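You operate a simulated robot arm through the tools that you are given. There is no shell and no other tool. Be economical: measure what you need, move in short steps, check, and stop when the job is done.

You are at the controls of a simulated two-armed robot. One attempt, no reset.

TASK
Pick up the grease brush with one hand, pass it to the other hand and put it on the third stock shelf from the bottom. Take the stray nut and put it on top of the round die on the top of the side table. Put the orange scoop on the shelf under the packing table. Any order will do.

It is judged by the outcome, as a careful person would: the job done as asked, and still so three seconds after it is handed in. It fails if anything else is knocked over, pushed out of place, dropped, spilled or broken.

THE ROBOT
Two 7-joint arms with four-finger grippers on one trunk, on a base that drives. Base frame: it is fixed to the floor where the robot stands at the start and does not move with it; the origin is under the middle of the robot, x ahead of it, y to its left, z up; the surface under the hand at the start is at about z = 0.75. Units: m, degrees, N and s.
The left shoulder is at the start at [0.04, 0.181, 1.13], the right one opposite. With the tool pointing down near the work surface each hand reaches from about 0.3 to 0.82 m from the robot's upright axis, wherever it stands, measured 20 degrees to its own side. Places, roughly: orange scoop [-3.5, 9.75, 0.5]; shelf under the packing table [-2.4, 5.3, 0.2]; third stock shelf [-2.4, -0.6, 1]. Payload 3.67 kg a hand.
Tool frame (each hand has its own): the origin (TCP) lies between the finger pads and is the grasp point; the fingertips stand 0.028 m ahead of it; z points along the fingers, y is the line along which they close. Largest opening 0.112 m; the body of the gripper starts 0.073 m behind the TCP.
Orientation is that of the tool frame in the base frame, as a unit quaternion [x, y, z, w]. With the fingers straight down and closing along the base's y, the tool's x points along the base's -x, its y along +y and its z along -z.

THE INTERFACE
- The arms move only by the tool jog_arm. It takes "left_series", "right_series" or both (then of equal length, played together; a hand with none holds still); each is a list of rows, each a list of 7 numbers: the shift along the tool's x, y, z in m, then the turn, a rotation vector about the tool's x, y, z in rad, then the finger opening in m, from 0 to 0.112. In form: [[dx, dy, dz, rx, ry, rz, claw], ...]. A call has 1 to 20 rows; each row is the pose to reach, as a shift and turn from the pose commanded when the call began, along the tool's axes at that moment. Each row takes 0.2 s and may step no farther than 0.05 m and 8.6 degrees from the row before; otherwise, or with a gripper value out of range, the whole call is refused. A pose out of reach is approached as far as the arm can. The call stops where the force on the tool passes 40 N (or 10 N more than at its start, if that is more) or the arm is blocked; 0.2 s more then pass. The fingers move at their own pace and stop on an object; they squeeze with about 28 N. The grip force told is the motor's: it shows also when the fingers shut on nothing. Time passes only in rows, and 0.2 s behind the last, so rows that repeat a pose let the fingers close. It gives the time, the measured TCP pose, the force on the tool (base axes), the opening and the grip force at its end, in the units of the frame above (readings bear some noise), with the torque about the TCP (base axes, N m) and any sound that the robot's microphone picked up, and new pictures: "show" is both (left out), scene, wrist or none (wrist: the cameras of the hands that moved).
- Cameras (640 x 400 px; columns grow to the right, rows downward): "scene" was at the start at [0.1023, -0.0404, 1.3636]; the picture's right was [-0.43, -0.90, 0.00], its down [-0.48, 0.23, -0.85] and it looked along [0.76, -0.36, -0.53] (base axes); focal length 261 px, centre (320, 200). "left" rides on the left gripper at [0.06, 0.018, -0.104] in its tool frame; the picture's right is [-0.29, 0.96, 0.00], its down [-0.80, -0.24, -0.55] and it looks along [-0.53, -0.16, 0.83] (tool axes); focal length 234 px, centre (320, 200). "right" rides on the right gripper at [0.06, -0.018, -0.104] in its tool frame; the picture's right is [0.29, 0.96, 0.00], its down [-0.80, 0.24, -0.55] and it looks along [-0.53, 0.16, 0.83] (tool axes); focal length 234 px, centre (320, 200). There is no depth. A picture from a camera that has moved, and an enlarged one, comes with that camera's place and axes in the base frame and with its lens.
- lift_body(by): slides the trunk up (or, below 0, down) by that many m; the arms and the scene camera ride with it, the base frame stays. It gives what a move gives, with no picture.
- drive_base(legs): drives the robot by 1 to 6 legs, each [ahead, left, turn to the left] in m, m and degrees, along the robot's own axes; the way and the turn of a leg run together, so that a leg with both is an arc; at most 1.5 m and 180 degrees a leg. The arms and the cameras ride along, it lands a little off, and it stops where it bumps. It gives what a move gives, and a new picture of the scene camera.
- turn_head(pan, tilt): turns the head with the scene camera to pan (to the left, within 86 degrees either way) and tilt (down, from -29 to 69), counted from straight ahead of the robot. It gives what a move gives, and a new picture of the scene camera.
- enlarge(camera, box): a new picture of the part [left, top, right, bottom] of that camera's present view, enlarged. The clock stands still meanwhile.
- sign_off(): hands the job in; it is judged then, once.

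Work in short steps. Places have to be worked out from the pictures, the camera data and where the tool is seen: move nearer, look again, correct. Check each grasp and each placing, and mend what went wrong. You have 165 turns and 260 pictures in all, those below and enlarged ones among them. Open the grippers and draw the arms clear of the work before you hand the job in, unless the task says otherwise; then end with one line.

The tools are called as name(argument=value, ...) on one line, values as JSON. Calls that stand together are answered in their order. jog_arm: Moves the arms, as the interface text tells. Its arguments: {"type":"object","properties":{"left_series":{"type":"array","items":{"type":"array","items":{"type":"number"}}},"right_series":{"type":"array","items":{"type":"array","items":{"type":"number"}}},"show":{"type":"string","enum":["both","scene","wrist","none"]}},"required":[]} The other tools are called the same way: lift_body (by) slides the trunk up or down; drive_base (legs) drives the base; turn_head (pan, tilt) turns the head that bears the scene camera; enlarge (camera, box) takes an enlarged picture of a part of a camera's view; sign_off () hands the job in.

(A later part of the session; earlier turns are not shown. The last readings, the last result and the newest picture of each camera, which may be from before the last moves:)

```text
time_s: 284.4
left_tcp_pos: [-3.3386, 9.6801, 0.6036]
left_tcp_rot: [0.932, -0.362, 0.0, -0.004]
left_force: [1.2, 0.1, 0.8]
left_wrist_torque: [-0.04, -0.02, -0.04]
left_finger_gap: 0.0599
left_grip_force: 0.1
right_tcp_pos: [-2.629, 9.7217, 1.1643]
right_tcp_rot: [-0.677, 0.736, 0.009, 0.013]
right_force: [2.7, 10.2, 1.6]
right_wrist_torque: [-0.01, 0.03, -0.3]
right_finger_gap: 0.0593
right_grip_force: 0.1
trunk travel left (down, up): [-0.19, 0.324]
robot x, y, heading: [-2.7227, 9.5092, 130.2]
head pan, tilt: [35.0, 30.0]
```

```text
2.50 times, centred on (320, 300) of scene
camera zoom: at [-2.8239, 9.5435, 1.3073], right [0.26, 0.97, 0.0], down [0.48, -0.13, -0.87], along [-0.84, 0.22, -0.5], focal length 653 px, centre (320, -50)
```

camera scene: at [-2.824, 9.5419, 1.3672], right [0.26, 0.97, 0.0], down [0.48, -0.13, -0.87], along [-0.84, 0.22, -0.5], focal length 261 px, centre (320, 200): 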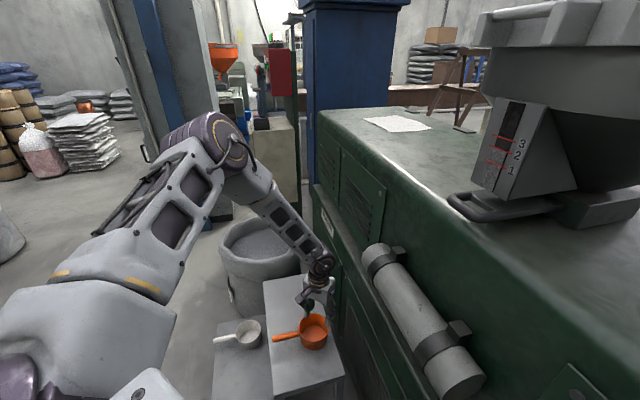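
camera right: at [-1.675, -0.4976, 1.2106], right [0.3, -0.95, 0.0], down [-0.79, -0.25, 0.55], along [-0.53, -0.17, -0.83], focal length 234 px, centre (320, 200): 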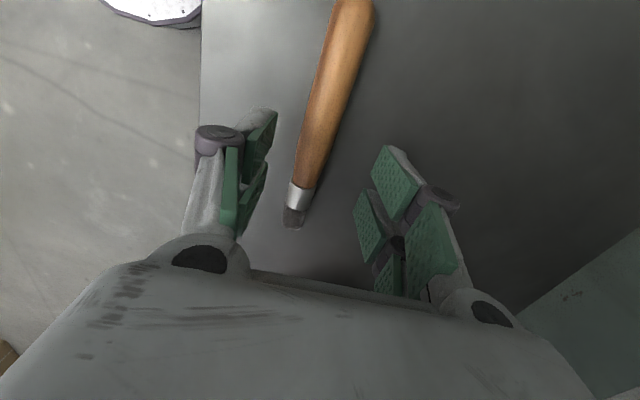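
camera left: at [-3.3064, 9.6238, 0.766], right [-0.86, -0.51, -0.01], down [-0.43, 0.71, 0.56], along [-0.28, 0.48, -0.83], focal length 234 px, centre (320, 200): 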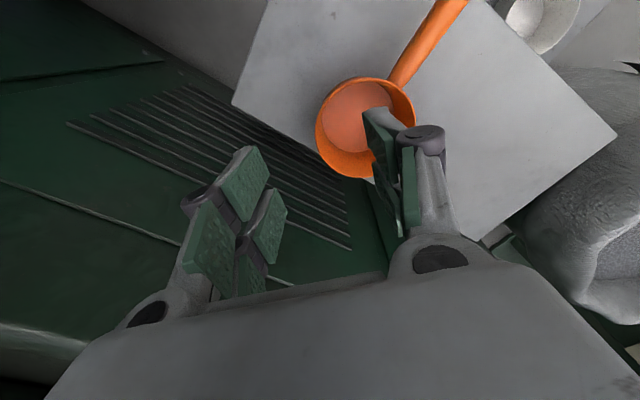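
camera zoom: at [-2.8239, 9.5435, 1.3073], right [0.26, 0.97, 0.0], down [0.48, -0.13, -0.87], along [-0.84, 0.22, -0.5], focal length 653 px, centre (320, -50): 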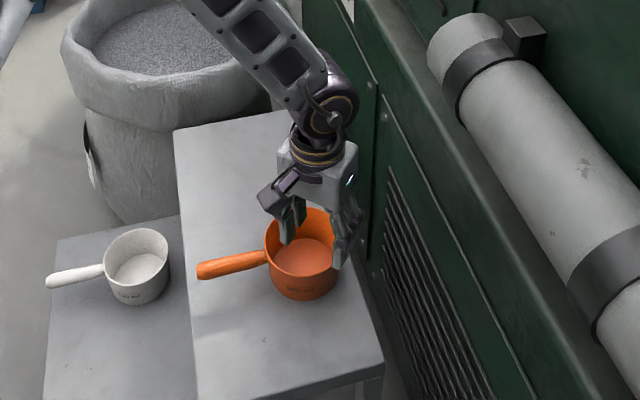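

The right hand had touched my own body; I relieve it. Then I lower the trunk 0.08 m so the fingers straddle the cup's NE wall.

jog_arm(right_series=[[-0.02, 0, -0.02, 0, 0, 0, 0.06], [-0.04, 0, -0.04, 0, 0, 0, 0.06]], left_series=[[-0.01, -0.005, 0, 0, 0, 0, 0.06], [-0.02, -0.008, 0, 0, 0, 0, 0.06]], show="none")

lift_body(by=-0.08)

enlarge(camera="left", box=[180, 40, 500, 240])

enlarge(camera="scene", box=[260, 200, 400, 340])

```text
time_s: 285.0
left_tcp_pos: [-3.3454, 9.6932, 0.6127]
left_tcp_rot: [0.932, -0.362, -0.001, -0.005]
left_force: [-0.1, 0.9, 0.4]
left_wrist_torque: [-0.01, 0.02, 0.03]
left_finger_gap: 0.0599
left_grip_force: 0.1
left hand out of reach, approached as far as the arm can: row 1, 2
right_tcp_pos: [-2.6268, 9.7583, 1.2073]
right_tcp_rot: [-0.677, 0.736, 0.008, 0.012]
right_force: [0.9, 0.1, 0.1]
right_wrist_torque: [-0.01, 0.04, 0.02]
right_finger_gap: 0.0603
right_grip_force: 0.1
trunk travel left (down, up): [-0.19, 0.324]
robot x, y, heading: [-2.7241, 9.5092, 130.0]
head pan, tilt: [35.0, 30.0]
```

```text
time_s: 286.2
left_tcp_pos: [-3.3459, 9.693, 0.5317]
left_tcp_rot: [0.932, -0.362, -0.001, -0.005]
left_force: [-1.3, -0.6, -0.7]
left_wrist_torque: [-0.02, -0.03, 0.0]
left_finger_gap: 0.06
left_grip_force: 0.0
right_tcp_pos: [-2.6251, 9.758, 1.1246]
right_tcp_rot: [-0.677, 0.736, 0.008, 0.013]
right_force: [-0.7, -0.5, -0.1]
right_wrist_torque: [0.0, 0.0, -0.01]
right_finger_gap: 0.0596
right_grip_force: 0.0
trunk travel left (down, up): [-0.11, 0.404]
robot x, y, heading: [-2.7295, 9.5048, 130.2]
head pan, tilt: [35.0, 30.0]
```

```text
2.00 times, centred on (340, 140) of left
camera zoom: at [-3.3135, 9.638, 0.6354], right [-0.86, -0.51, -0.01], down [-0.43, 0.71, 0.56], along [-0.28, 0.48, -0.83], focal length 468 px, centre (280, 320)
```

zoom: 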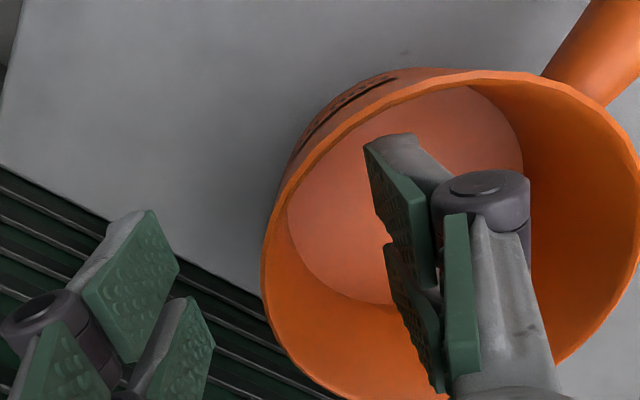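

```text
2.86 times, centred on (330, 270) of scene
camera zoom: at [-2.8238, 9.5434, 1.2264], right [0.26, 0.97, 0.0], down [0.48, -0.13, -0.87], along [-0.84, 0.22, -0.5], focal length 746 px, centre (291, 0)
```

zoom: 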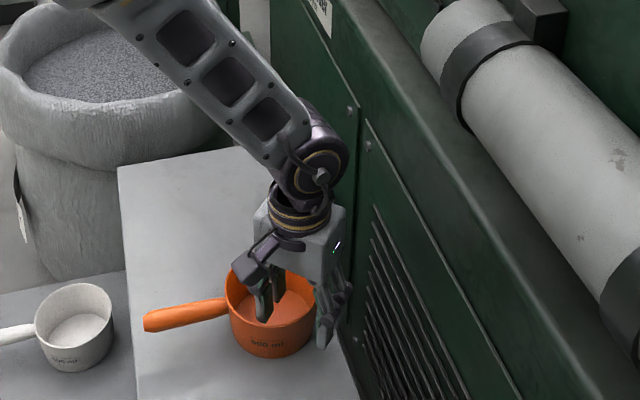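

The fingers straddle the wall well (rim z≈0.51), but the tips are only just below the rim. I lower 0.022 m more and close.

lift_body(by=-0.022)

jog_arm(left_series=[[0, 0, 0, 0, 0, 0, 0.03], [0, 0, 0, 0, 0, 0, 0.0], [0, 0, 0, 0, 0, 0, 0.0], [0, 0, 0, 0, 0, 0, 0.0]], show="both")

```text
time_s: 286.9
left_tcp_pos: [-3.3446, 9.6933, 0.5078]
left_tcp_rot: [0.932, -0.363, -0.001, -0.005]
left_force: [-0.8, 0.3, -0.6]
left_wrist_torque: [-0.04, -0.01, 0.0]
left_finger_gap: 0.06
left_grip_force: 0.0
right_tcp_pos: [-2.6264, 9.757, 1.1028]
right_tcp_rot: [-0.677, 0.736, 0.008, 0.012]
right_force: [-0.6, -0.2, -0.6]
right_wrist_torque: [0.0, -0.02, 0.01]
right_finger_gap: 0.0599
right_grip_force: 0.1
trunk travel left (down, up): [-0.088, 0.426]
robot x, y, heading: [-2.7241, 9.5024, 129.9]
head pan, tilt: [35.0, 30.0]
```

```text
time_s: 287.9
left_tcp_pos: [-3.3454, 9.6933, 0.5094]
left_tcp_rot: [0.932, -0.363, -0.001, -0.005]
left_force: [-0.3, -3.1, 9.2]
left_wrist_torque: [-0.89, 0.35, 0.17]
left_finger_gap: 0.0115
left_grip_force: 27.9
right_tcp_pos: [-2.6258, 9.7577, 1.1038]
right_tcp_rot: [-0.676, 0.737, 0.009, 0.012]
right_force: [-0.2, 0.3, -0.3]
right_wrist_torque: [0.01, 0.03, -0.03]
right_finger_gap: 0.0598
right_grip_force: 0.1
trunk travel left (down, up): [-0.088, 0.426]
robot x, y, heading: [-2.7249, 9.505, 130.2]
head pan, tilt: [35.0, 30.0]
camera scene: at [-2.8232, 9.5432, 1.2041], right [0.26, 0.97, 0.0], down [0.48, -0.13, -0.87], along [-0.84, 0.22, -0.5], focal length 261 px, centre (320, 200)
camera left: at [-3.3134, 9.6377, 0.6135], right [-0.86, -0.51, -0.01], down [-0.43, 0.71, 0.56], along [-0.28, 0.48, -0.83], focal length 234 px, centre (320, 200)
```

scene: 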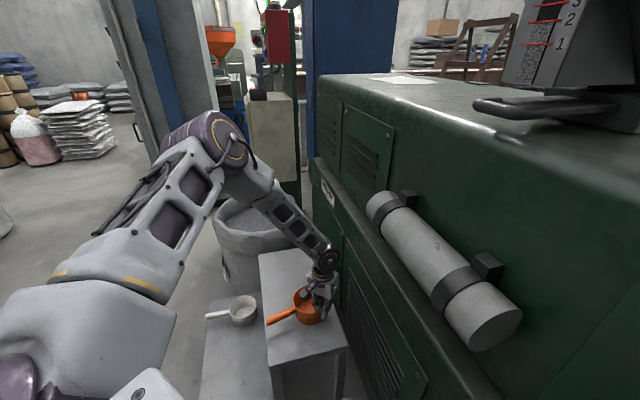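
left: 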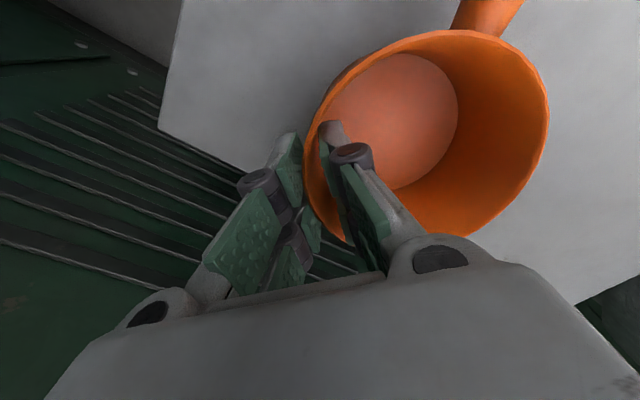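

The wall is gripped (gap 11.5 mm). I lift with the trunk and check.

lift_body(by=0.12)

enlarge(camera="left", box=[0, 0, 640, 400])

enlarge(camera="scene", box=[200, 180, 420, 400])

```text
time_s: 289.4
left_tcp_pos: [-3.3458, 9.6935, 0.63]
left_tcp_rot: [0.932, -0.363, 0.0, -0.006]
left_force: [-0.5, -1.0, -1.3]
left_wrist_torque: [0.04, -0.05, 0.0]
left_finger_gap: 0.0101
left_grip_force: 27.9
right_tcp_pos: [-2.6266, 9.7579, 1.225]
right_tcp_rot: [-0.677, 0.736, 0.008, 0.012]
right_force: [0.0, -0.9, -0.1]
right_wrist_torque: [-0.01, 0.0, 0.01]
right_finger_gap: 0.0605
right_grip_force: 0.1
trunk travel left (down, up): [-0.208, 0.306]
robot x, y, heading: [-2.7244, 9.505, 130.3]
head pan, tilt: [35.0, 30.0]
```

```text
1.00 times, centred on (320, 200) of left (not enlarged: the box is as wide or as high as the picture)
camera zoom: at [-3.3136, 9.638, 0.7339], right [-0.86, -0.51, -0.01], down [-0.43, 0.71, 0.56], along [-0.28, 0.48, -0.83], focal length 234 px, centre (320, 200)
```

zoom: 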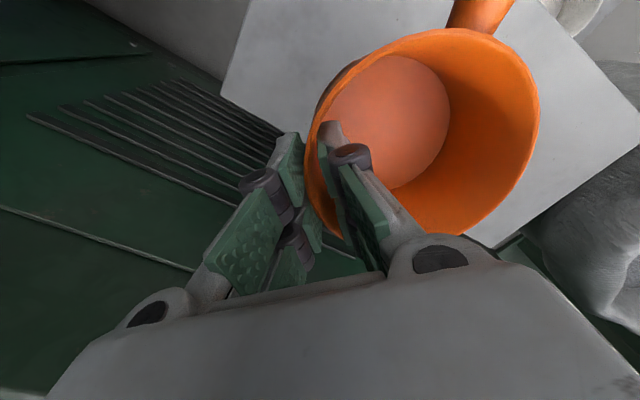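

```text
1.82 times, centred on (310, 290) of scene
camera zoom: at [-2.8241, 9.5437, 1.3253], right [0.26, 0.97, 0.0], down [0.48, -0.13, -0.87], along [-0.84, 0.22, -0.5], focal length 475 px, centre (338, 36)
```

zoom: 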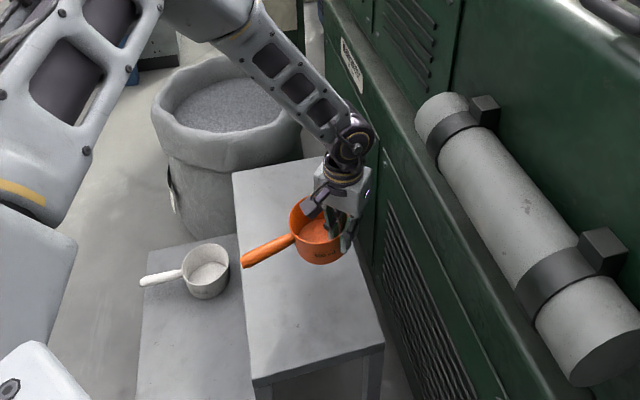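

The scoop is lifted and held. I raise it high for transport, turn to heading ≈180° and back out east through the gap.

lift_body(by=0.3)

jog_arm(left_series=[[0, 0, -0.03, 0, 0, 0, 0], [0, 0, -0.06, 0, 0, 0, 0], [0, 0, -0.09, 0, 0, 0, 0], [0, 0, -0.12, 0, 0, 0, 0], [0, 0, -0.15, 0, 0, 0, 0]], show="none")

turn_head(pan=40, tilt=35)

drive_base(legs=[[0, 0, 49.5]])

```text
time_s: 292.4
left_tcp_pos: [-3.3453, 9.6935, 0.9289]
left_tcp_rot: [0.932, -0.362, -0.001, -0.005]
left_force: [-0.4, -0.4, -0.5]
left_wrist_torque: [0.04, -0.04, 0.02]
left_finger_gap: 0.01
left_grip_force: 27.6
right_tcp_pos: [-2.6265, 9.7575, 1.5236]
right_tcp_rot: [-0.676, 0.736, 0.008, 0.013]
right_force: [0.0, 0.3, -0.1]
right_wrist_torque: [0.01, 0.0, -0.02]
right_finger_gap: 0.0604
right_grip_force: 0.1
trunk travel left (down, up): [-0.508, 0.006]
robot x, y, heading: [-2.7254, 9.5055, 129.9]
head pan, tilt: [35.0, 30.0]
```

```text
time_s: 293.6
left_tcp_pos: [-3.3461, 9.6901, 1.0812]
left_tcp_rot: [0.932, -0.363, -0.001, -0.005]
left_force: [0.5, 1.4, -0.9]
left_wrist_torque: [0.08, -0.01, -0.01]
left_finger_gap: 0.0103
left_grip_force: 28.1
right_tcp_pos: [-2.6252, 9.7578, 1.5242]
right_tcp_rot: [-0.676, 0.736, 0.009, 0.013]
right_force: [0.1, 0.5, -0.2]
right_wrist_torque: [0.02, 0.06, 0.01]
right_finger_gap: 0.0601
right_grip_force: 0.0
trunk travel left (down, up): [-0.508, 0.006]
robot x, y, heading: [-2.7223, 9.5057, 130.2]
head pan, tilt: [35.0, 30.0]
```

```text
time_s: 294.2
left_tcp_pos: [-3.3474, 9.6913, 1.0791]
left_tcp_rot: [0.932, -0.362, -0.001, -0.005]
left_force: [0.5, 0.4, -1.3]
left_wrist_torque: [0.08, -0.01, -0.03]
left_finger_gap: 0.0099
left_grip_force: 28.3
right_tcp_pos: [-2.6267, 9.758, 1.5237]
right_tcp_rot: [-0.676, 0.736, 0.009, 0.012]
right_force: [1.2, -0.1, -0.6]
right_wrist_torque: [-0.01, -0.02, -0.03]
right_finger_gap: 0.06
right_grip_force: 0.1
trunk travel left (down, up): [-0.508, 0.006]
robot x, y, heading: [-2.7269, 9.5083, 130.2]
head pan, tilt: [40.0, 35.0]
camera scene: at [-2.8232, 9.5352, 1.6167], right [0.17, 0.98, 0.0], down [0.56, -0.1, -0.82], along [-0.81, 0.14, -0.57], focal length 261 px, centre (320, 200)
```

scene: 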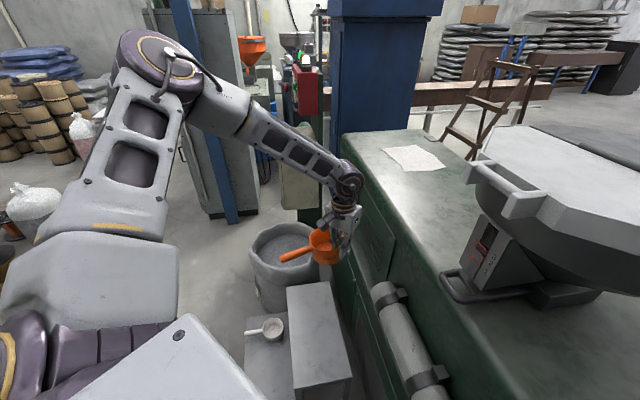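

```text
time_s: 297.1
left_tcp_pos: [-3.27, 9.1538, 1.0803]
left_tcp_rot: [0.998, 0.061, -0.003, -0.004]
left_force: [0.4, 0.8, -1.4]
left_wrist_torque: [0.06, 0.01, 0.02]
left_finger_gap: 0.0097
left_grip_force: 27.8
right_tcp_pos: [-2.8516, 9.7448, 1.5234]
right_tcp_rot: [0.923, -0.385, -0.012, -0.008]
right_force: [-0.1, -0.2, -1.0]
right_wrist_torque: [0.03, -0.02, 0.0]
right_finger_gap: 0.0598
right_grip_force: 0.1
trunk travel left (down, up): [-0.508, 0.006]
robot x, y, heading: [-2.7255, 9.5056, 179.7]
head pan, tilt: [40.0, 35.0]
camera scene: at [-2.8118, 9.449, 1.6166], right [-0.64, 0.77, 0.0], down [0.44, 0.37, -0.82], along [-0.63, -0.52, -0.57], focal length 261 px, centre (320, 200)
```

scene: 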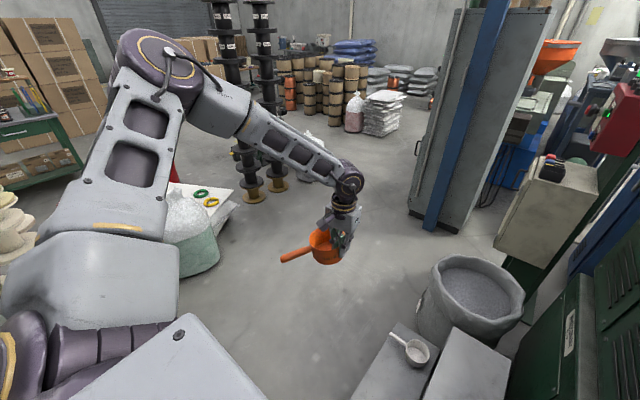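

Good: with the trunk high the elbows are above the hopper rims. I back out of the gap.

drive_base(legs=[[-0.85, 0, 0.3], [-0.9, 0, 0]])

```text
time_s: 306.2
left_tcp_pos: [-1.4987, 9.1375, 1.0789]
left_tcp_rot: [0.997, 0.074, -0.003, -0.004]
left_force: [-0.5, -0.3, -2.4]
left_wrist_torque: [0.07, 0.04, -0.02]
left_finger_gap: 0.0096
left_grip_force: 28.0
right_tcp_pos: [-1.0977, 9.74, 1.5231]
right_tcp_rot: [0.928, -0.373, -0.014, -0.008]
right_force: [0.7, 0.0, -0.1]
right_wrist_torque: [-0.01, 0.0, -0.03]
right_finger_gap: 0.0599
right_grip_force: 0.1
trunk travel left (down, up): [-0.508, 0.006]
robot x, y, heading: [-0.966, 9.502, -179.0]
head pan, tilt: [40.0, 35.0]
camera scene: at [-1.0498, 9.4453, 1.6166], right [-0.66, 0.75, 0.0], down [0.43, 0.38, -0.82], along [-0.62, -0.54, -0.57], focal length 261 px, centre (320, 200)
```

scene: 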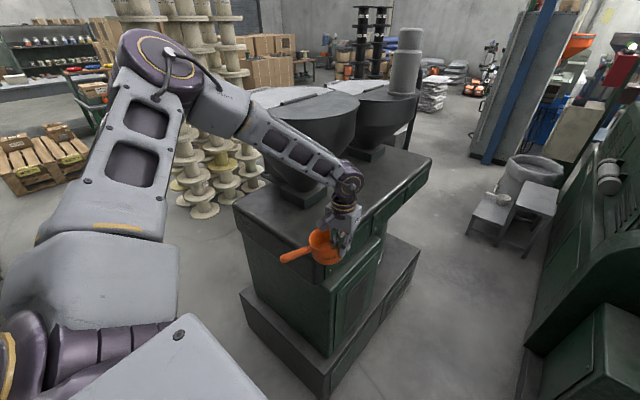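

I back a little further, turn to face south, and return down the aisle.

turn_head(pan=-15, tilt=30)

drive_base(legs=[[-0.3, 0, 0], [0, 0, 89], [1.4, 0, 0], [0.4, -0.3, 0]])

```text
time_s: 307.5
left_tcp_pos: [-1.4984, 9.1375, 1.0791]
left_tcp_rot: [0.997, 0.074, -0.003, -0.005]
left_force: [0.6, -0.3, -0.7]
left_wrist_torque: [0.08, 0.05, 0.01]
left_finger_gap: 0.0098
left_grip_force: 27.5
right_tcp_pos: [-1.0967, 9.7397, 1.5226]
right_tcp_rot: [0.928, -0.373, -0.013, -0.008]
right_force: [-0.4, -0.1, -0.2]
right_wrist_torque: [0.01, 0.0, -0.04]
right_finger_gap: 0.06
right_grip_force: 0.0
trunk travel left (down, up): [-0.508, 0.006]
robot x, y, heading: [-0.9602, 9.5051, -178.9]
head pan, tilt: [-15.0, 30.0]
camera scene: at [-1.0704, 9.5249, 1.6244], right [0.24, 0.97, 0.0], down [0.49, -0.12, -0.87], along [-0.84, 0.21, -0.5], focal length 261 px, centre (320, 200)
```

scene: 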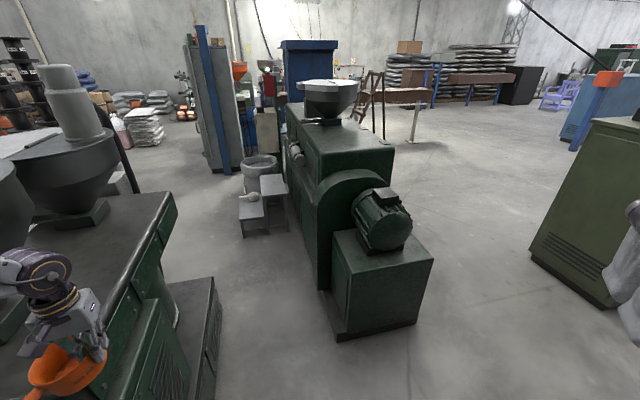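

```text
time_s: 318.3
left_tcp_pos: [-0.3797, 7.9339, 1.0787]
left_tcp_rot: [0.678, 0.735, 0.003, -0.007]
left_force: [1.6, 3.6, -3.7]
left_wrist_torque: [-0.43, 0.15, 0.02]
left_finger_gap: 0.0096
left_grip_force: 27.8
right_tcp_pos: [-0.9529, 8.3652, 1.5231]
right_tcp_rot: [0.933, 0.36, -0.015, 0.002]
right_force: [0.7, -0.1, 0.4]
right_wrist_torque: [-0.03, -0.01, 0.01]
right_finger_gap: 0.06
right_grip_force: 0.0
trunk travel left (down, up): [-0.508, 0.006]
robot x, y, heading: [-0.7115, 8.4775, -92.6]
head pan, tilt: [-15.0, 30.0]
stopped in leg 3: the force on the tool passed its limit at 221 N (the readings are from after the stop); the commanded pose is now the measured one
camera scene: at [-0.7369, 8.3757, 1.6244], right [-0.95, 0.3, 0.0], down [0.15, 0.48, -0.87], along [-0.26, -0.83, -0.5], focal length 261 px, centre (320, 200)
```

scene: 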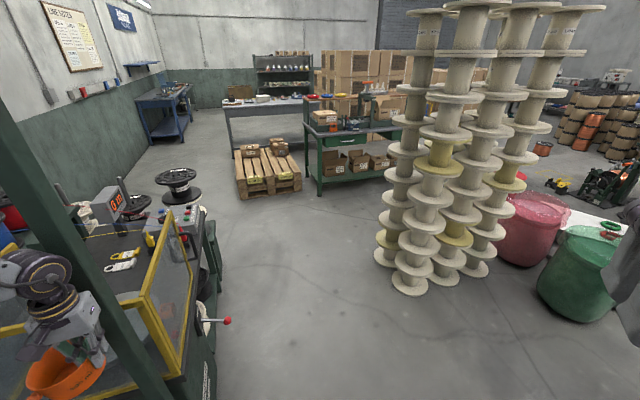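

The left hand bumped the machine's post. I back off at once and check the scoop.

drive_base(legs=[[-0.25, 0, 0]])

turn_head(pan=40, tilt=35)

```text
time_s: 320.2
left_tcp_pos: [-0.3686, 8.1836, 1.0785]
left_tcp_rot: [0.679, 0.734, 0.003, -0.007]
left_force: [0.0, 0.0, -1.2]
left_wrist_torque: [-0.01, 0.03, -0.01]
left_finger_gap: 0.0096
left_grip_force: 28.2
right_tcp_pos: [-0.9401, 8.6179, 1.5235]
right_tcp_rot: [0.933, 0.359, -0.014, 0.001]
right_force: [-0.2, -0.5, -0.2]
right_wrist_torque: [0.05, -0.01, 0.0]
right_finger_gap: 0.0598
right_grip_force: 0.1
trunk travel left (down, up): [-0.508, 0.006]
robot x, y, heading: [-0.6956, 8.7374, -93.0]
head pan, tilt: [-15.0, 30.0]
camera scene: at [-0.7253, 8.6266, 1.6242], right [-0.95, 0.31, 0.0], down [0.15, 0.48, -0.87], along [-0.27, -0.82, -0.5], focal length 261 px, centre (320, 200)
```

scene: 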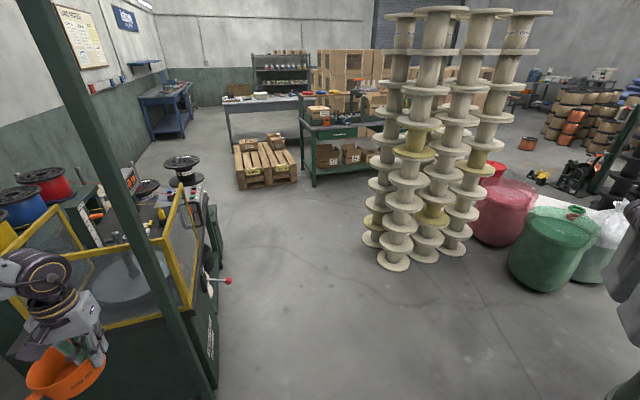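

```text
time_s: 321.4
left_tcp_pos: [-0.3682, 8.1847, 1.0792]
left_tcp_rot: [0.68, 0.734, 0.003, -0.007]
left_force: [0.6, -0.4, -1.1]
left_wrist_torque: [-0.03, 0.06, -0.01]
left_finger_gap: 0.0097
left_grip_force: 28.1
right_tcp_pos: [-0.9415, 8.62, 1.5234]
right_tcp_rot: [0.933, 0.36, -0.014, 0.002]
right_force: [-0.3, -0.2, 0.0]
right_wrist_torque: [0.02, 0.01, 0.02]
right_finger_gap: 0.0599
right_grip_force: 0.1
trunk travel left (down, up): [-0.508, 0.006]
robot x, y, heading: [-0.6972, 8.7376, -92.9]
head pan, tilt: [40.0, 35.0]
camera scene: at [-0.6444, 8.6444, 1.6166], right [-0.8, -0.6, 0.0], down [-0.35, 0.46, -0.82], along [0.49, -0.65, -0.57], focal length 261 px, centre (320, 200)
```

scene: 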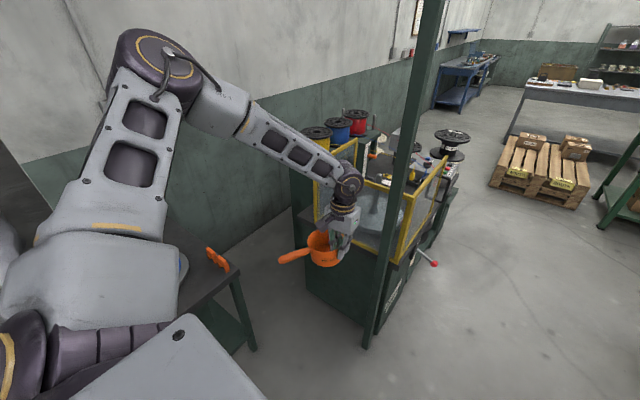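

The scoop is still held (gap 9.7 mm). I sidestep west first so the hand clears the post, then go south along x≈-1.0.

drive_base(legs=[[0, -0.3, 3], [1.3, 0, 0]])

turn_head(pan=-30, tilt=35)

```text
time_s: 329.8
left_tcp_pos: [-0.643, 6.923, 1.0793]
left_tcp_rot: [0.66, 0.751, 0.001, -0.006]
left_force: [-0.1, 0.1, -1.6]
left_wrist_torque: [-0.01, 0.04, -0.03]
left_finger_gap: 0.0098
left_grip_force: 28.4
right_tcp_pos: [-1.2361, 7.3264, 1.5229]
right_tcp_rot: [0.924, 0.383, -0.014, 0.003]
right_force: [-0.2, 0.4, -0.3]
right_wrist_torque: [-0.04, -0.02, 0.02]
right_finger_gap: 0.0598
right_grip_force: 0.0
trunk travel left (down, up): [-0.508, 0.006]
robot x, y, heading: [-0.9971, 7.4556, -90.0]
head pan, tilt: [40.0, 35.0]
camera scene: at [-0.9416, 7.3675, 1.6167], right [-0.76, -0.64, 0.0], down [-0.37, 0.44, -0.82], along [0.53, -0.63, -0.57], focal length 261 px, centre (320, 200)
```

scene: 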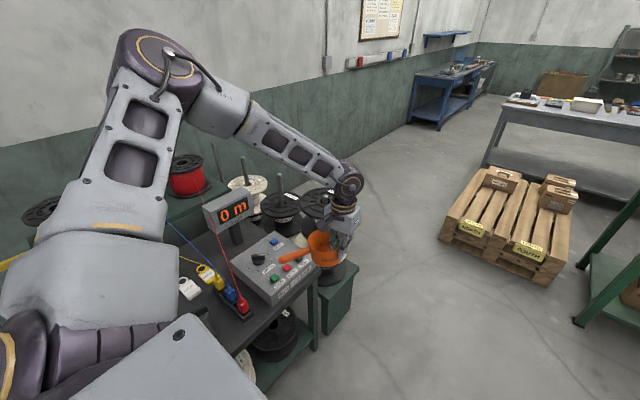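

```text
time_s: 331.2
left_tcp_pos: [-0.6432, 6.9214, 1.0804]
left_tcp_rot: [0.659, 0.752, 0.003, -0.007]
left_force: [1.0, -0.2, -1.3]
left_wrist_torque: [-0.08, 0.04, 0.0]
left_finger_gap: 0.0098
left_grip_force: 27.4
right_tcp_pos: [-1.2378, 7.3272, 1.524]
right_tcp_rot: [0.923, 0.384, -0.014, 0.003]
right_force: [0.8, 0.1, 0.6]
right_wrist_torque: [0.02, -0.02, -0.02]
right_finger_gap: 0.06
right_grip_force: 0.0
trunk travel left (down, up): [-0.508, 0.006]
robot x, y, heading: [-0.9986, 7.4542, -89.9]
head pan, tilt: [-30.0, 35.0]
camera scene: at [-1.0421, 7.3575, 1.6166], right [-0.87, 0.5, 0.0], down [0.29, 0.5, -0.82], along [-0.41, -0.71, -0.57], focal length 261 px, centre (320, 200)
```

scene: 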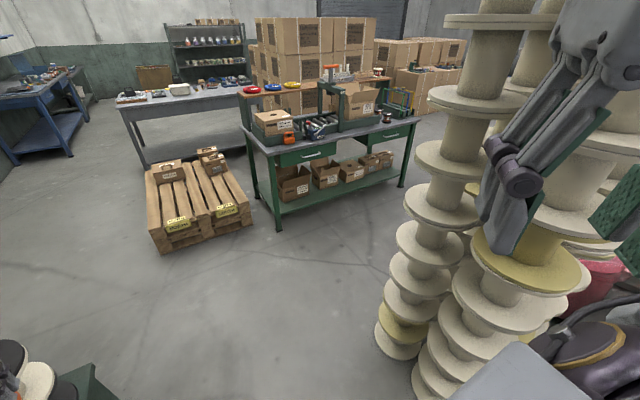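

I can see the packing table's north face with cartons on its shelf. I zoom in to find free shelf space.

enlarge(camera="scene", box=[230, 90, 430, 240])

```text
2.67 times, centred on (330, 165) of scene
camera zoom: at [-1.0421, 7.3575, 1.6166], right [-0.87, 0.5, 0.0], down [0.29, 0.5, -0.82], along [-0.41, -0.71, -0.57], focal length 696 px, centre (293, 293)
```

zoom: 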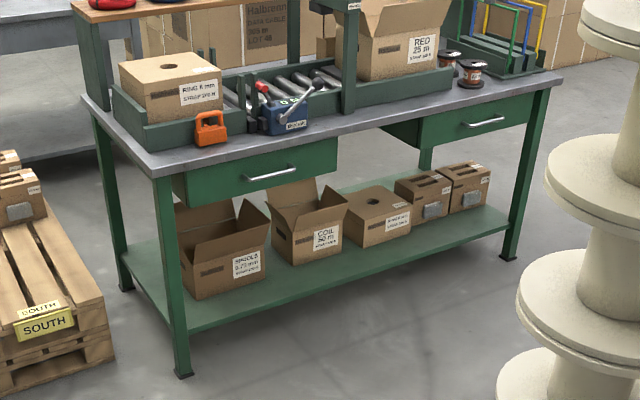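

There is a free strip about 0.14 m deep on the shelf in front of the cartons (y≈5.46–5.60, z≈0.19). I drive south to y≈6.25 and then sidestep west to x≈-2.35, between the table and the towers.

drive_base(legs=[[1.2, 0, 0], [0, -0.7, 0]])

drive_base(legs=[[0, -0.65, 0]])

```text
time_s: 340.9
left_tcp_pos: [-1.3285, 5.7355, 1.079]
left_tcp_rot: [0.657, 0.754, 0.003, -0.007]
left_force: [0.4, 0.1, -1.3]
left_wrist_torque: [-0.06, 0.07, -0.02]
left_finger_gap: 0.0097
left_grip_force: 27.9
right_tcp_pos: [-1.9244, 6.135, 1.5234]
right_tcp_rot: [0.922, 0.388, -0.014, 0.002]
right_force: [0.0, -0.1, 0.2]
right_wrist_torque: [-0.02, -0.01, 0.01]
right_finger_gap: 0.06
right_grip_force: 0.2
trunk travel left (down, up): [-0.508, 0.006]
robot x, y, heading: [-1.6906, 6.2617, -89.7]
head pan, tilt: [-30.0, 35.0]
camera scene: at [-1.7303, 6.1677, 1.6167], right [-0.87, 0.49, 0.0], down [0.28, 0.5, -0.82], along [-0.4, -0.71, -0.57], focal length 261 px, centre (320, 200)
```

scene: 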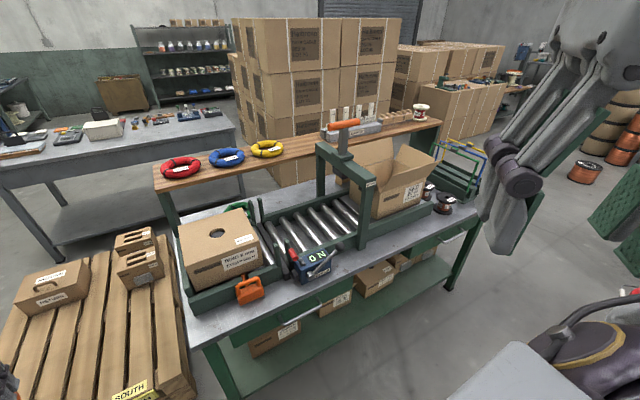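

```text
time_s: 344.6
left_tcp_pos: [-1.978, 5.7292, 1.0792]
left_tcp_rot: [0.658, 0.753, 0.003, -0.007]
left_force: [-0.4, 1.3, -0.5]
left_wrist_torque: [0.01, 0.08, 0.01]
left_finger_gap: 0.0096
left_grip_force: 27.4
right_tcp_pos: [-2.5743, 6.1297, 1.524]
right_tcp_rot: [0.922, 0.386, -0.016, 0.003]
right_force: [0.6, 0.6, 0.3]
right_wrist_torque: [-0.01, 0.03, -0.02]
right_finger_gap: 0.0597
right_grip_force: 0.1
trunk travel left (down, up): [-0.508, 0.006]
robot x, y, heading: [-2.34, 6.2591, -89.4]
head pan, tilt: [-30.0, 35.0]
camera scene: at [-2.38, 6.1627, 1.6167], right [-0.87, 0.49, 0.0], down [0.28, 0.5, -0.82], along [-0.41, -0.71, -0.57], focal length 261 px, centre (320, 200)
```

scene: 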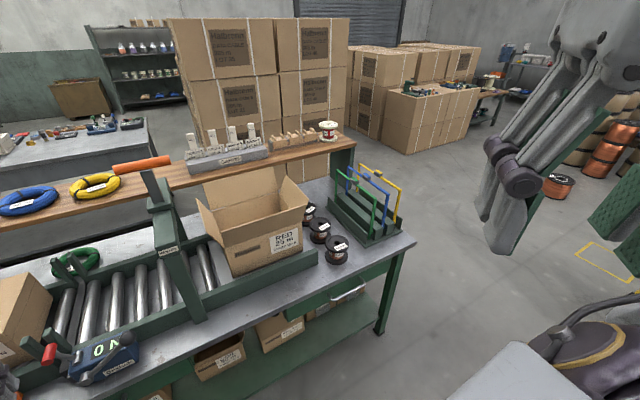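

I'm in place. I look down at the hand and the table's front edge before lowering.

turn_head(pan=25, tilt=58)

```text
time_s: 345.9
left_tcp_pos: [-1.9794, 5.729, 1.0798]
left_tcp_rot: [0.658, 0.753, 0.003, -0.007]
left_force: [1.1, -0.1, -0.6]
left_wrist_torque: [-0.06, 0.03, 0.04]
left_finger_gap: 0.0097
left_grip_force: 27.8
right_tcp_pos: [-2.5751, 6.1297, 1.5228]
right_tcp_rot: [0.923, 0.385, -0.014, 0.004]
right_force: [0.7, 0.6, -0.2]
right_wrist_torque: [-0.03, 0.0, 0.02]
right_finger_gap: 0.0599
right_grip_force: 0.0
trunk travel left (down, up): [-0.508, 0.006]
robot x, y, heading: [-2.3381, 6.2613, -89.5]
head pan, tilt: [25.0, 58.0]
camera scene: at [-2.3082, 6.1769, 1.5847], right [-0.9, -0.43, 0.0], down [-0.36, 0.77, -0.53], along [0.23, -0.48, -0.85], focal length 261 px, centre (320, 200)
```

scene: 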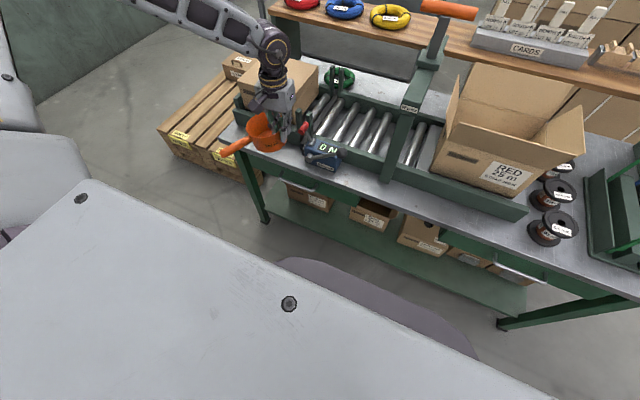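

The table edge is at y≈5.637 and the strip is at y 5.47–5.61. Carton gap centre is x≈-2.09. I back off slightly, shift west 0.16 m, and yaw the hand 20° so the handle will lie along the shelf.

drive_base(legs=[[-0.07, -0.158, -0.5]])

jog_arm(left_series=[[0, 0, 0, 0, 0, 0.09, 0], [0, 0, 0, 0, 0, 0.18, 0], [0, 0, 0, 0, 0, 0.27, 0], [0, 0, 0, 0, 0, 0.35, 0]], show="none")

lift_body(by=-0.5)

enlarge(camera="scene", box=[0, 0, 640, 400])

```text
time_s: 347.3
left_tcp_pos: [-2.1352, 5.7951, 1.077]
left_tcp_rot: [0.661, 0.75, 0.002, -0.008]
left_force: [0.7, 0.1, -1.8]
left_wrist_torque: [-0.04, 0.08, 0.01]
left_finger_gap: 0.0096
left_grip_force: 27.8
right_tcp_pos: [-2.7273, 6.1979, 1.525]
right_tcp_rot: [0.924, 0.383, -0.015, 0.002]
right_force: [0.1, -0.9, 0.1]
right_wrist_torque: [0.05, 0.01, -0.02]
right_finger_gap: 0.0599
right_grip_force: 0.1
trunk travel left (down, up): [-0.508, 0.006]
robot x, y, heading: [-2.4897, 6.3301, -90.1]
head pan, tilt: [25.0, 58.0]
camera scene: at [-2.4596, 6.2438, 1.5845], right [-0.91, -0.42, 0.0], down [-0.36, 0.77, -0.53], along [0.22, -0.48, -0.85], focal length 261 px, centre (320, 200)
```

scene: 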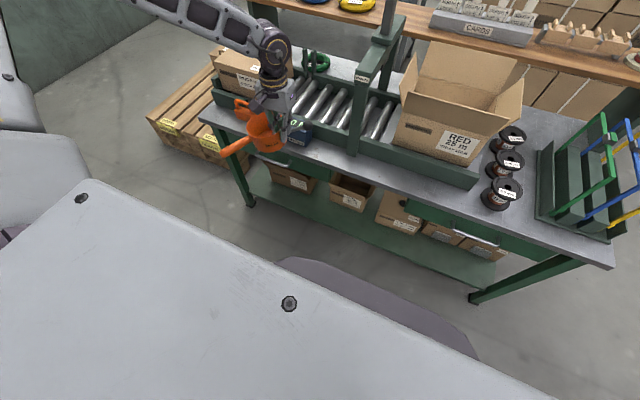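

```text
time_s: 348.3
left_tcp_pos: [-2.1384, 5.7952, 1.0792]
left_tcp_rot: [0.781, 0.624, 0.003, -0.007]
left_force: [-0.5, 0.3, -0.5]
left_wrist_torque: [-0.01, 0.07, 0.0]
left_finger_gap: 0.0094
left_grip_force: 27.8
right_tcp_pos: [-2.732, 6.2014, 1.5238]
right_tcp_rot: [0.924, 0.382, -0.014, 0.003]
right_force: [0.4, 0.2, -0.2]
right_wrist_torque: [-0.02, -0.01, 0.02]
right_finger_gap: 0.0599
right_grip_force: 0.1
trunk travel left (down, up): [-0.508, 0.006]
robot x, y, heading: [-2.4919, 6.3312, -90.1]
head pan, tilt: [25.0, 58.0]
```

```text
refused: -0.5 is not a number from -0.4 to 0.4
```

```text
1.00 times, centred on (320, 200) of scene (not enlarged: the box is as wide or as high as the picture)
camera zoom: at [-2.4643, 6.2461, 1.5847], right [-0.91, -0.42, 0.0], down [-0.36, 0.77, -0.53], along [0.22, -0.48, -0.85], focal length 261 px, centre (320, 200)
```

zoom: 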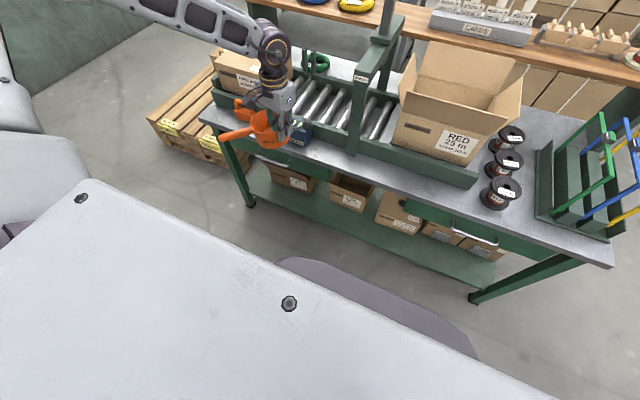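

The handle now points along the table. I lower the trunk in two moves.

lift_body(by=-0.4)

lift_body(by=-0.1)

jog_arm(left_series=[[0, 0, 0.03, 0, -0.07, 0, 0], [0, 0, 0.06, 0, -0.14, 0, 0], [0, 0, 0.09, 0, -0.21, 0, 0], [0, 0, 0.12, 0, -0.28, 0, 0], [0, 0, 0.15, 0, -0.35, 0, 0], [0, 0, 0.18, 0, -0.4, 0, 0]], show="both")

```text
time_s: 352.1
left_tcp_pos: [-2.138, 5.7953, 0.6798]
left_tcp_rot: [0.781, 0.624, 0.002, -0.008]
left_force: [0.5, 0.5, -0.8]
left_wrist_torque: [-0.03, 0.06, 0.01]
left_finger_gap: 0.0098
left_grip_force: 27.7
right_tcp_pos: [-2.7309, 6.2003, 1.1226]
right_tcp_rot: [0.924, 0.382, -0.014, 0.003]
right_force: [0.1, 0.1, 0.3]
right_wrist_torque: [0.01, 0.01, -0.02]
right_finger_gap: 0.0598
right_grip_force: 0.0
trunk travel left (down, up): [-0.108, 0.406]
robot x, y, heading: [-2.4936, 6.3272, -89.9]
head pan, tilt: [25.0, 58.0]
```

```text
time_s: 353.5
left_tcp_pos: [-2.1378, 5.7947, 0.5805]
left_tcp_rot: [0.781, 0.624, 0.001, -0.007]
left_force: [0.8, 0.5, -0.7]
left_wrist_torque: [0.02, 0.05, 0.0]
left_finger_gap: 0.0098
left_grip_force: 27.5
right_tcp_pos: [-2.7318, 6.2013, 1.0243]
right_tcp_rot: [0.924, 0.383, -0.013, 0.003]
right_force: [0.3, 0.3, 0.3]
right_wrist_torque: [-0.01, 0.0, 0.02]
right_finger_gap: 0.0602
right_grip_force: 0.0
trunk travel left (down, up): [-0.008, 0.506]
robot x, y, heading: [-2.4969, 6.3314, -89.9]
head pan, tilt: [25.0, 58.0]
```

```text
time_s: 354.9
left_tcp_pos: [-2.1395, 5.7963, 0.4051]
left_tcp_rot: [0.767, 0.613, -0.15, 0.119]
left_force: [-0.1, -0.6, -1.3]
left_wrist_torque: [0.07, 0.04, 0.01]
left_finger_gap: 0.0098
left_grip_force: 27.9
left hand out of reach, approached as far as the arm can: row 6
right_tcp_pos: [-2.7321, 6.1998, 1.0232]
right_tcp_rot: [0.924, 0.382, -0.014, 0.003]
right_force: [0.3, -0.7, -0.3]
right_wrist_torque: [0.01, -0.03, -0.01]
right_finger_gap: 0.0599
right_grip_force: 0.1
trunk travel left (down, up): [-0.008, 0.506]
robot x, y, heading: [-2.4938, 6.3294, -90.0]
head pan, tilt: [25.0, 58.0]
camera scene: at [-2.4652, 6.2452, 1.0855], right [-0.91, -0.42, 0.0], down [-0.36, 0.77, -0.53], along [0.23, -0.48, -0.85], focal length 261 px, centre (320, 200)
camera left: at [-2.1008, 5.8839, 0.48], right [0.88, -0.47, 0.11], down [-0.35, -0.46, 0.81], along [-0.33, -0.75, -0.57], focal length 234 px, centre (320, 200)
```

scene: 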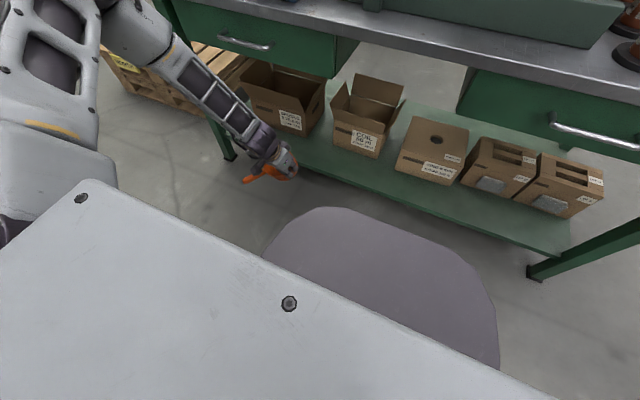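
left: 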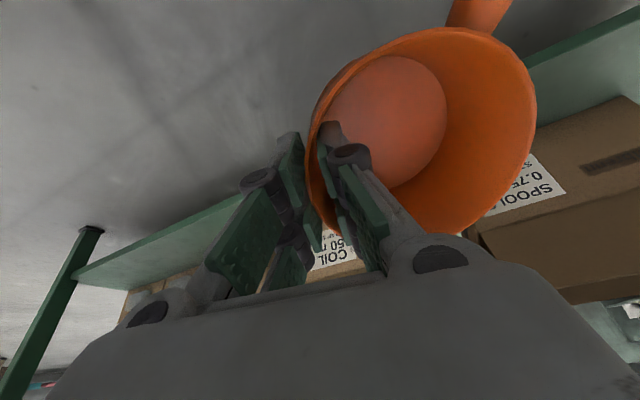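

The hand is tilted about 22° at z≈0.405. I try going lower while moving a little to its own side.

jog_arm(left_series=[[0.01, 0.014, 0.02, 0, 0, 0, 0], [0.02, 0.028, 0.04, 0, 0, 0, 0], [0.035, 0.042, 0.06, 0, 0, 0, 0], [0.047, 0.056, 0.08, 0, 0, 0, 0], [0.059, 0.068, 0.1055, 0, 0, 0, 0]], show="none")

```text
time_s: 356.1
left_tcp_pos: [-2.0686, 5.8229, 0.383]
left_tcp_rot: [0.766, 0.613, -0.153, 0.117]
left_force: [-0.3, 0.6, -0.9]
left_wrist_torque: [0.04, 0.06, 0.02]
left_finger_gap: 0.0097
left_grip_force: 28.1
left hand out of reach, approached as far as the arm can: row 1, 2, 3, 4, 5
right_tcp_pos: [-2.7311, 6.2009, 1.024]
right_tcp_rot: [0.924, 0.383, -0.015, 0.003]
right_force: [-0.3, 0.7, 0.2]
right_wrist_torque: [0.03, -0.03, -0.01]
right_finger_gap: 0.06
right_grip_force: 0.1
trunk travel left (down, up): [-0.008, 0.506]
robot x, y, heading: [-2.4926, 6.3266, -90.0]
head pan, tilt: [25.0, 58.0]
```

The arm seems limited unless it is more stretched. I stretch the hand further out to its own side (where there is free floor) and try to lower there.

jog_arm(left_series=[[0.008, 0.04, -0.003, 0, 0, 0, 0], [0.016, 0.08, -0.007, 0, 0, 0, 0], [0.024, 0.12, -0.01, 0, 0, 0, 0], [0.032, 0.16, -0.014, 0, 0, 0, 0], [0.04, 0.195, -0.017, 0, 0, 0, 0], [0.048, 0.21, 0.003, 0, 0, 0, 0], [0.056, 0.215, 0.025, 0, 0, 0, 0], [0.065, 0.215, 0.045, 0, 0, 0, 0], [0.075, 0.215, 0.067, 0, 0, 0, 0], [0.085, 0.215, 0.095, 0, 0, 0, 0]], show="scene")

```text
time_s: 358.3
left_tcp_pos: [-1.8684, 5.8527, 0.3767]
left_tcp_rot: [0.766, 0.613, -0.154, 0.117]
left_force: [0.0, 0.2, -0.4]
left_wrist_torque: [-0.02, 0.07, -0.02]
left_finger_gap: 0.0096
left_grip_force: 28.2
left hand out of reach, approached as far as the arm can: row 4, 5, 6, 7, 8, 9, 10
right_tcp_pos: [-2.7311, 6.2015, 1.0238]
right_tcp_rot: [0.924, 0.382, -0.014, 0.003]
right_force: [-1.1, 0.1, -0.2]
right_wrist_torque: [0.01, -0.01, 0.0]
right_finger_gap: 0.0599
right_grip_force: 0.1
trunk travel left (down, up): [-0.008, 0.506]
robot x, y, heading: [-2.4948, 6.3274, -89.9]
head pan, tilt: [25.0, 58.0]
camera scene: at [-2.4633, 6.2461, 1.0855], right [-0.91, -0.42, 0.0], down [-0.36, 0.77, -0.53], along [0.22, -0.48, -0.85], focal length 261 px, centre (320, 200)
```

scene: 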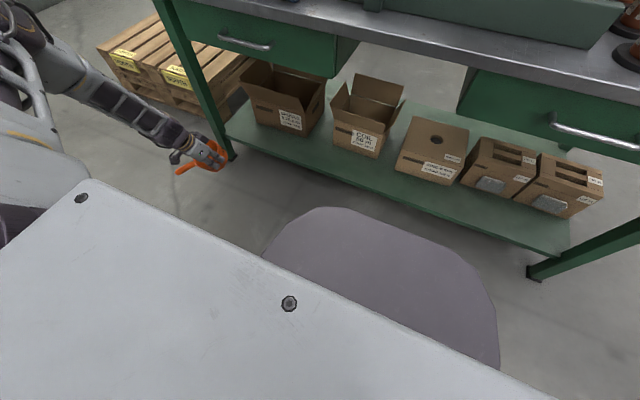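

The height limit doesn't depend on sideways position, so it may be the wrist yaw. I test by yawing the hand back ~25° and trying to go lower (no pictures).

jog_arm(left_series=[[0.0, 0, 0.0, 0, 0, -0.11, 0], [0.0, 0, 0.0, 0, 0, -0.22, 0], [0.0, 0, 0.0, 0, 0, -0.33, 0], [0.0, 0, 0.0, 0, 0, -0.44, 0], [0.012, 0, 0.028, 0, 0, -0.44, 0], [0.024, 0, 0.056, 0, 0, -0.44, 0], [0.035, 0, 0.084, 0, 0, -0.44, 0], [0.045, 0, 0.11, 0, 0, -0.44, 0]], show="none")

```text
time_s: 360.1
left_tcp_pos: [-1.8751, 5.8919, 0.3541]
left_tcp_rot: [0.614, 0.765, -0.176, 0.08]
left_force: [0.2, -0.3, -1.5]
left_wrist_torque: [0.01, 0.05, 0.01]
left_finger_gap: 0.0097
left_grip_force: 27.9
left hand out of reach, approached as far as the arm can: row 5, 6, 7, 8
right_tcp_pos: [-2.7305, 6.2011, 1.0244]
right_tcp_rot: [0.924, 0.383, -0.013, 0.003]
right_force: [0.7, -0.9, -0.1]
right_wrist_torque: [0.0, 0.01, 0.0]
right_finger_gap: 0.0597
right_grip_force: 0.1
trunk travel left (down, up): [-0.008, 0.506]
robot x, y, heading: [-2.4927, 6.332, -89.9]
head pan, tilt: [25.0, 58.0]
```

No real gain. I'll reset the arm's posture: in open floor, straighten the arm fully forward and lower it straight, so the elbow comes down with it. First I raise up and move back east.

jog_arm(left_series=[[0, 0, -0.04, 0, 0.07, 0, 0], [0, 0, -0.08, 0, 0.14, 0, 0], [0, 0, -0.12, 0, 0.21, 0, 0], [0, 0, -0.16, 0, 0.28, 0, 0], [0, 0, -0.2, 0, 0.35, 0, 0], [0, 0, -0.24, 0, 0.4, 0, 0], [-0.02, 0, -0.28, 0, 0.4, 0, 0], [-0.04, 0, -0.32, 0, 0.4, 0, 0]], show="none")

lift_body(by=0.3)

drive_base(legs=[[0, 1.4, 0], [0, 0, -90]])

```text
time_s: 361.9
left_tcp_pos: [-1.7941, 5.9665, 0.6291]
left_tcp_rot: [0.635, 0.767, -0.055, -0.076]
left_force: [-1.4, 0.1, -1.1]
left_wrist_torque: [-0.06, 0.07, -0.03]
left_finger_gap: 0.0097
left_grip_force: 27.9
left hand out of reach, approached as far as the arm can: row 6, 7, 8
right_tcp_pos: [-2.7317, 6.201, 1.024]
right_tcp_rot: [0.924, 0.383, -0.014, 0.004]
right_force: [0.6, -0.3, 0.1]
right_wrist_torque: [0.01, 0.01, -0.01]
right_finger_gap: 0.0599
right_grip_force: 0.0
trunk travel left (down, up): [-0.008, 0.506]
robot x, y, heading: [-2.4947, 6.3315, -90.0]
head pan, tilt: [25.0, 58.0]
```

```text
time_s: 364.9
left_tcp_pos: [-1.7939, 5.9653, 0.9259]
left_tcp_rot: [0.637, 0.766, -0.054, -0.074]
left_force: [0.6, 0.0, -1.0]
left_wrist_torque: [-0.03, 0.05, 0.0]
left_finger_gap: 0.0096
left_grip_force: 28.2
right_tcp_pos: [-2.7307, 6.2003, 1.3236]
right_tcp_rot: [0.924, 0.383, -0.014, 0.003]
right_force: [-0.1, 0.2, -0.9]
right_wrist_torque: [0.0, -0.01, -0.03]
right_finger_gap: 0.0599
right_grip_force: 0.1
trunk travel left (down, up): [-0.308, 0.206]
robot x, y, heading: [-2.4938, 6.333, -90.0]
head pan, tilt: [25.0, 58.0]
```

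```text
time_s: 376.3
left_tcp_pos: [-1.4979, 5.6217, 0.9285]
left_tcp_rot: [0.993, 0.072, 0.016, -0.09]
left_force: [-0.5, -0.3, -0.6]
left_wrist_torque: [0.05, 0.03, 0.04]
left_finger_gap: 0.0097
left_grip_force: 28.4
right_tcp_pos: [-1.2254, 6.5478, 1.3234]
right_tcp_rot: [0.916, -0.401, -0.012, -0.008]
right_force: [-0.6, -0.6, -0.8]
right_wrist_torque: [-0.05, -0.01, -0.02]
right_finger_gap: 0.06
right_grip_force: 0.0
trunk travel left (down, up): [-0.308, 0.206]
robot x, y, heading: [-1.1018, 6.3054, 177.7]
head pan, tilt: [25.0, 58.0]
camera scene: at [-1.1874, 6.2793, 1.3846], right [-0.39, 0.92, 0.0], down [0.78, 0.33, -0.53], along [-0.49, -0.2, -0.85], focal length 261 px, centre (320, 200)
```

scene: 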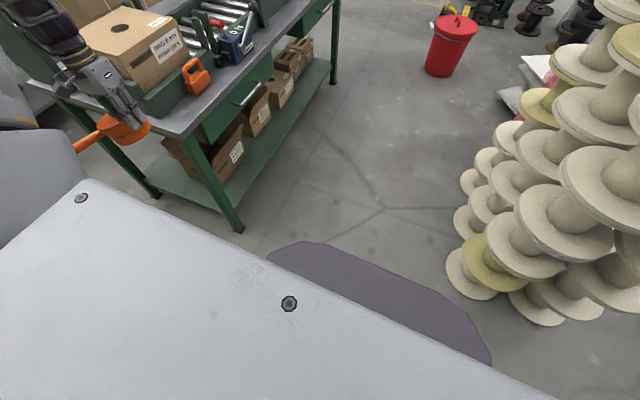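

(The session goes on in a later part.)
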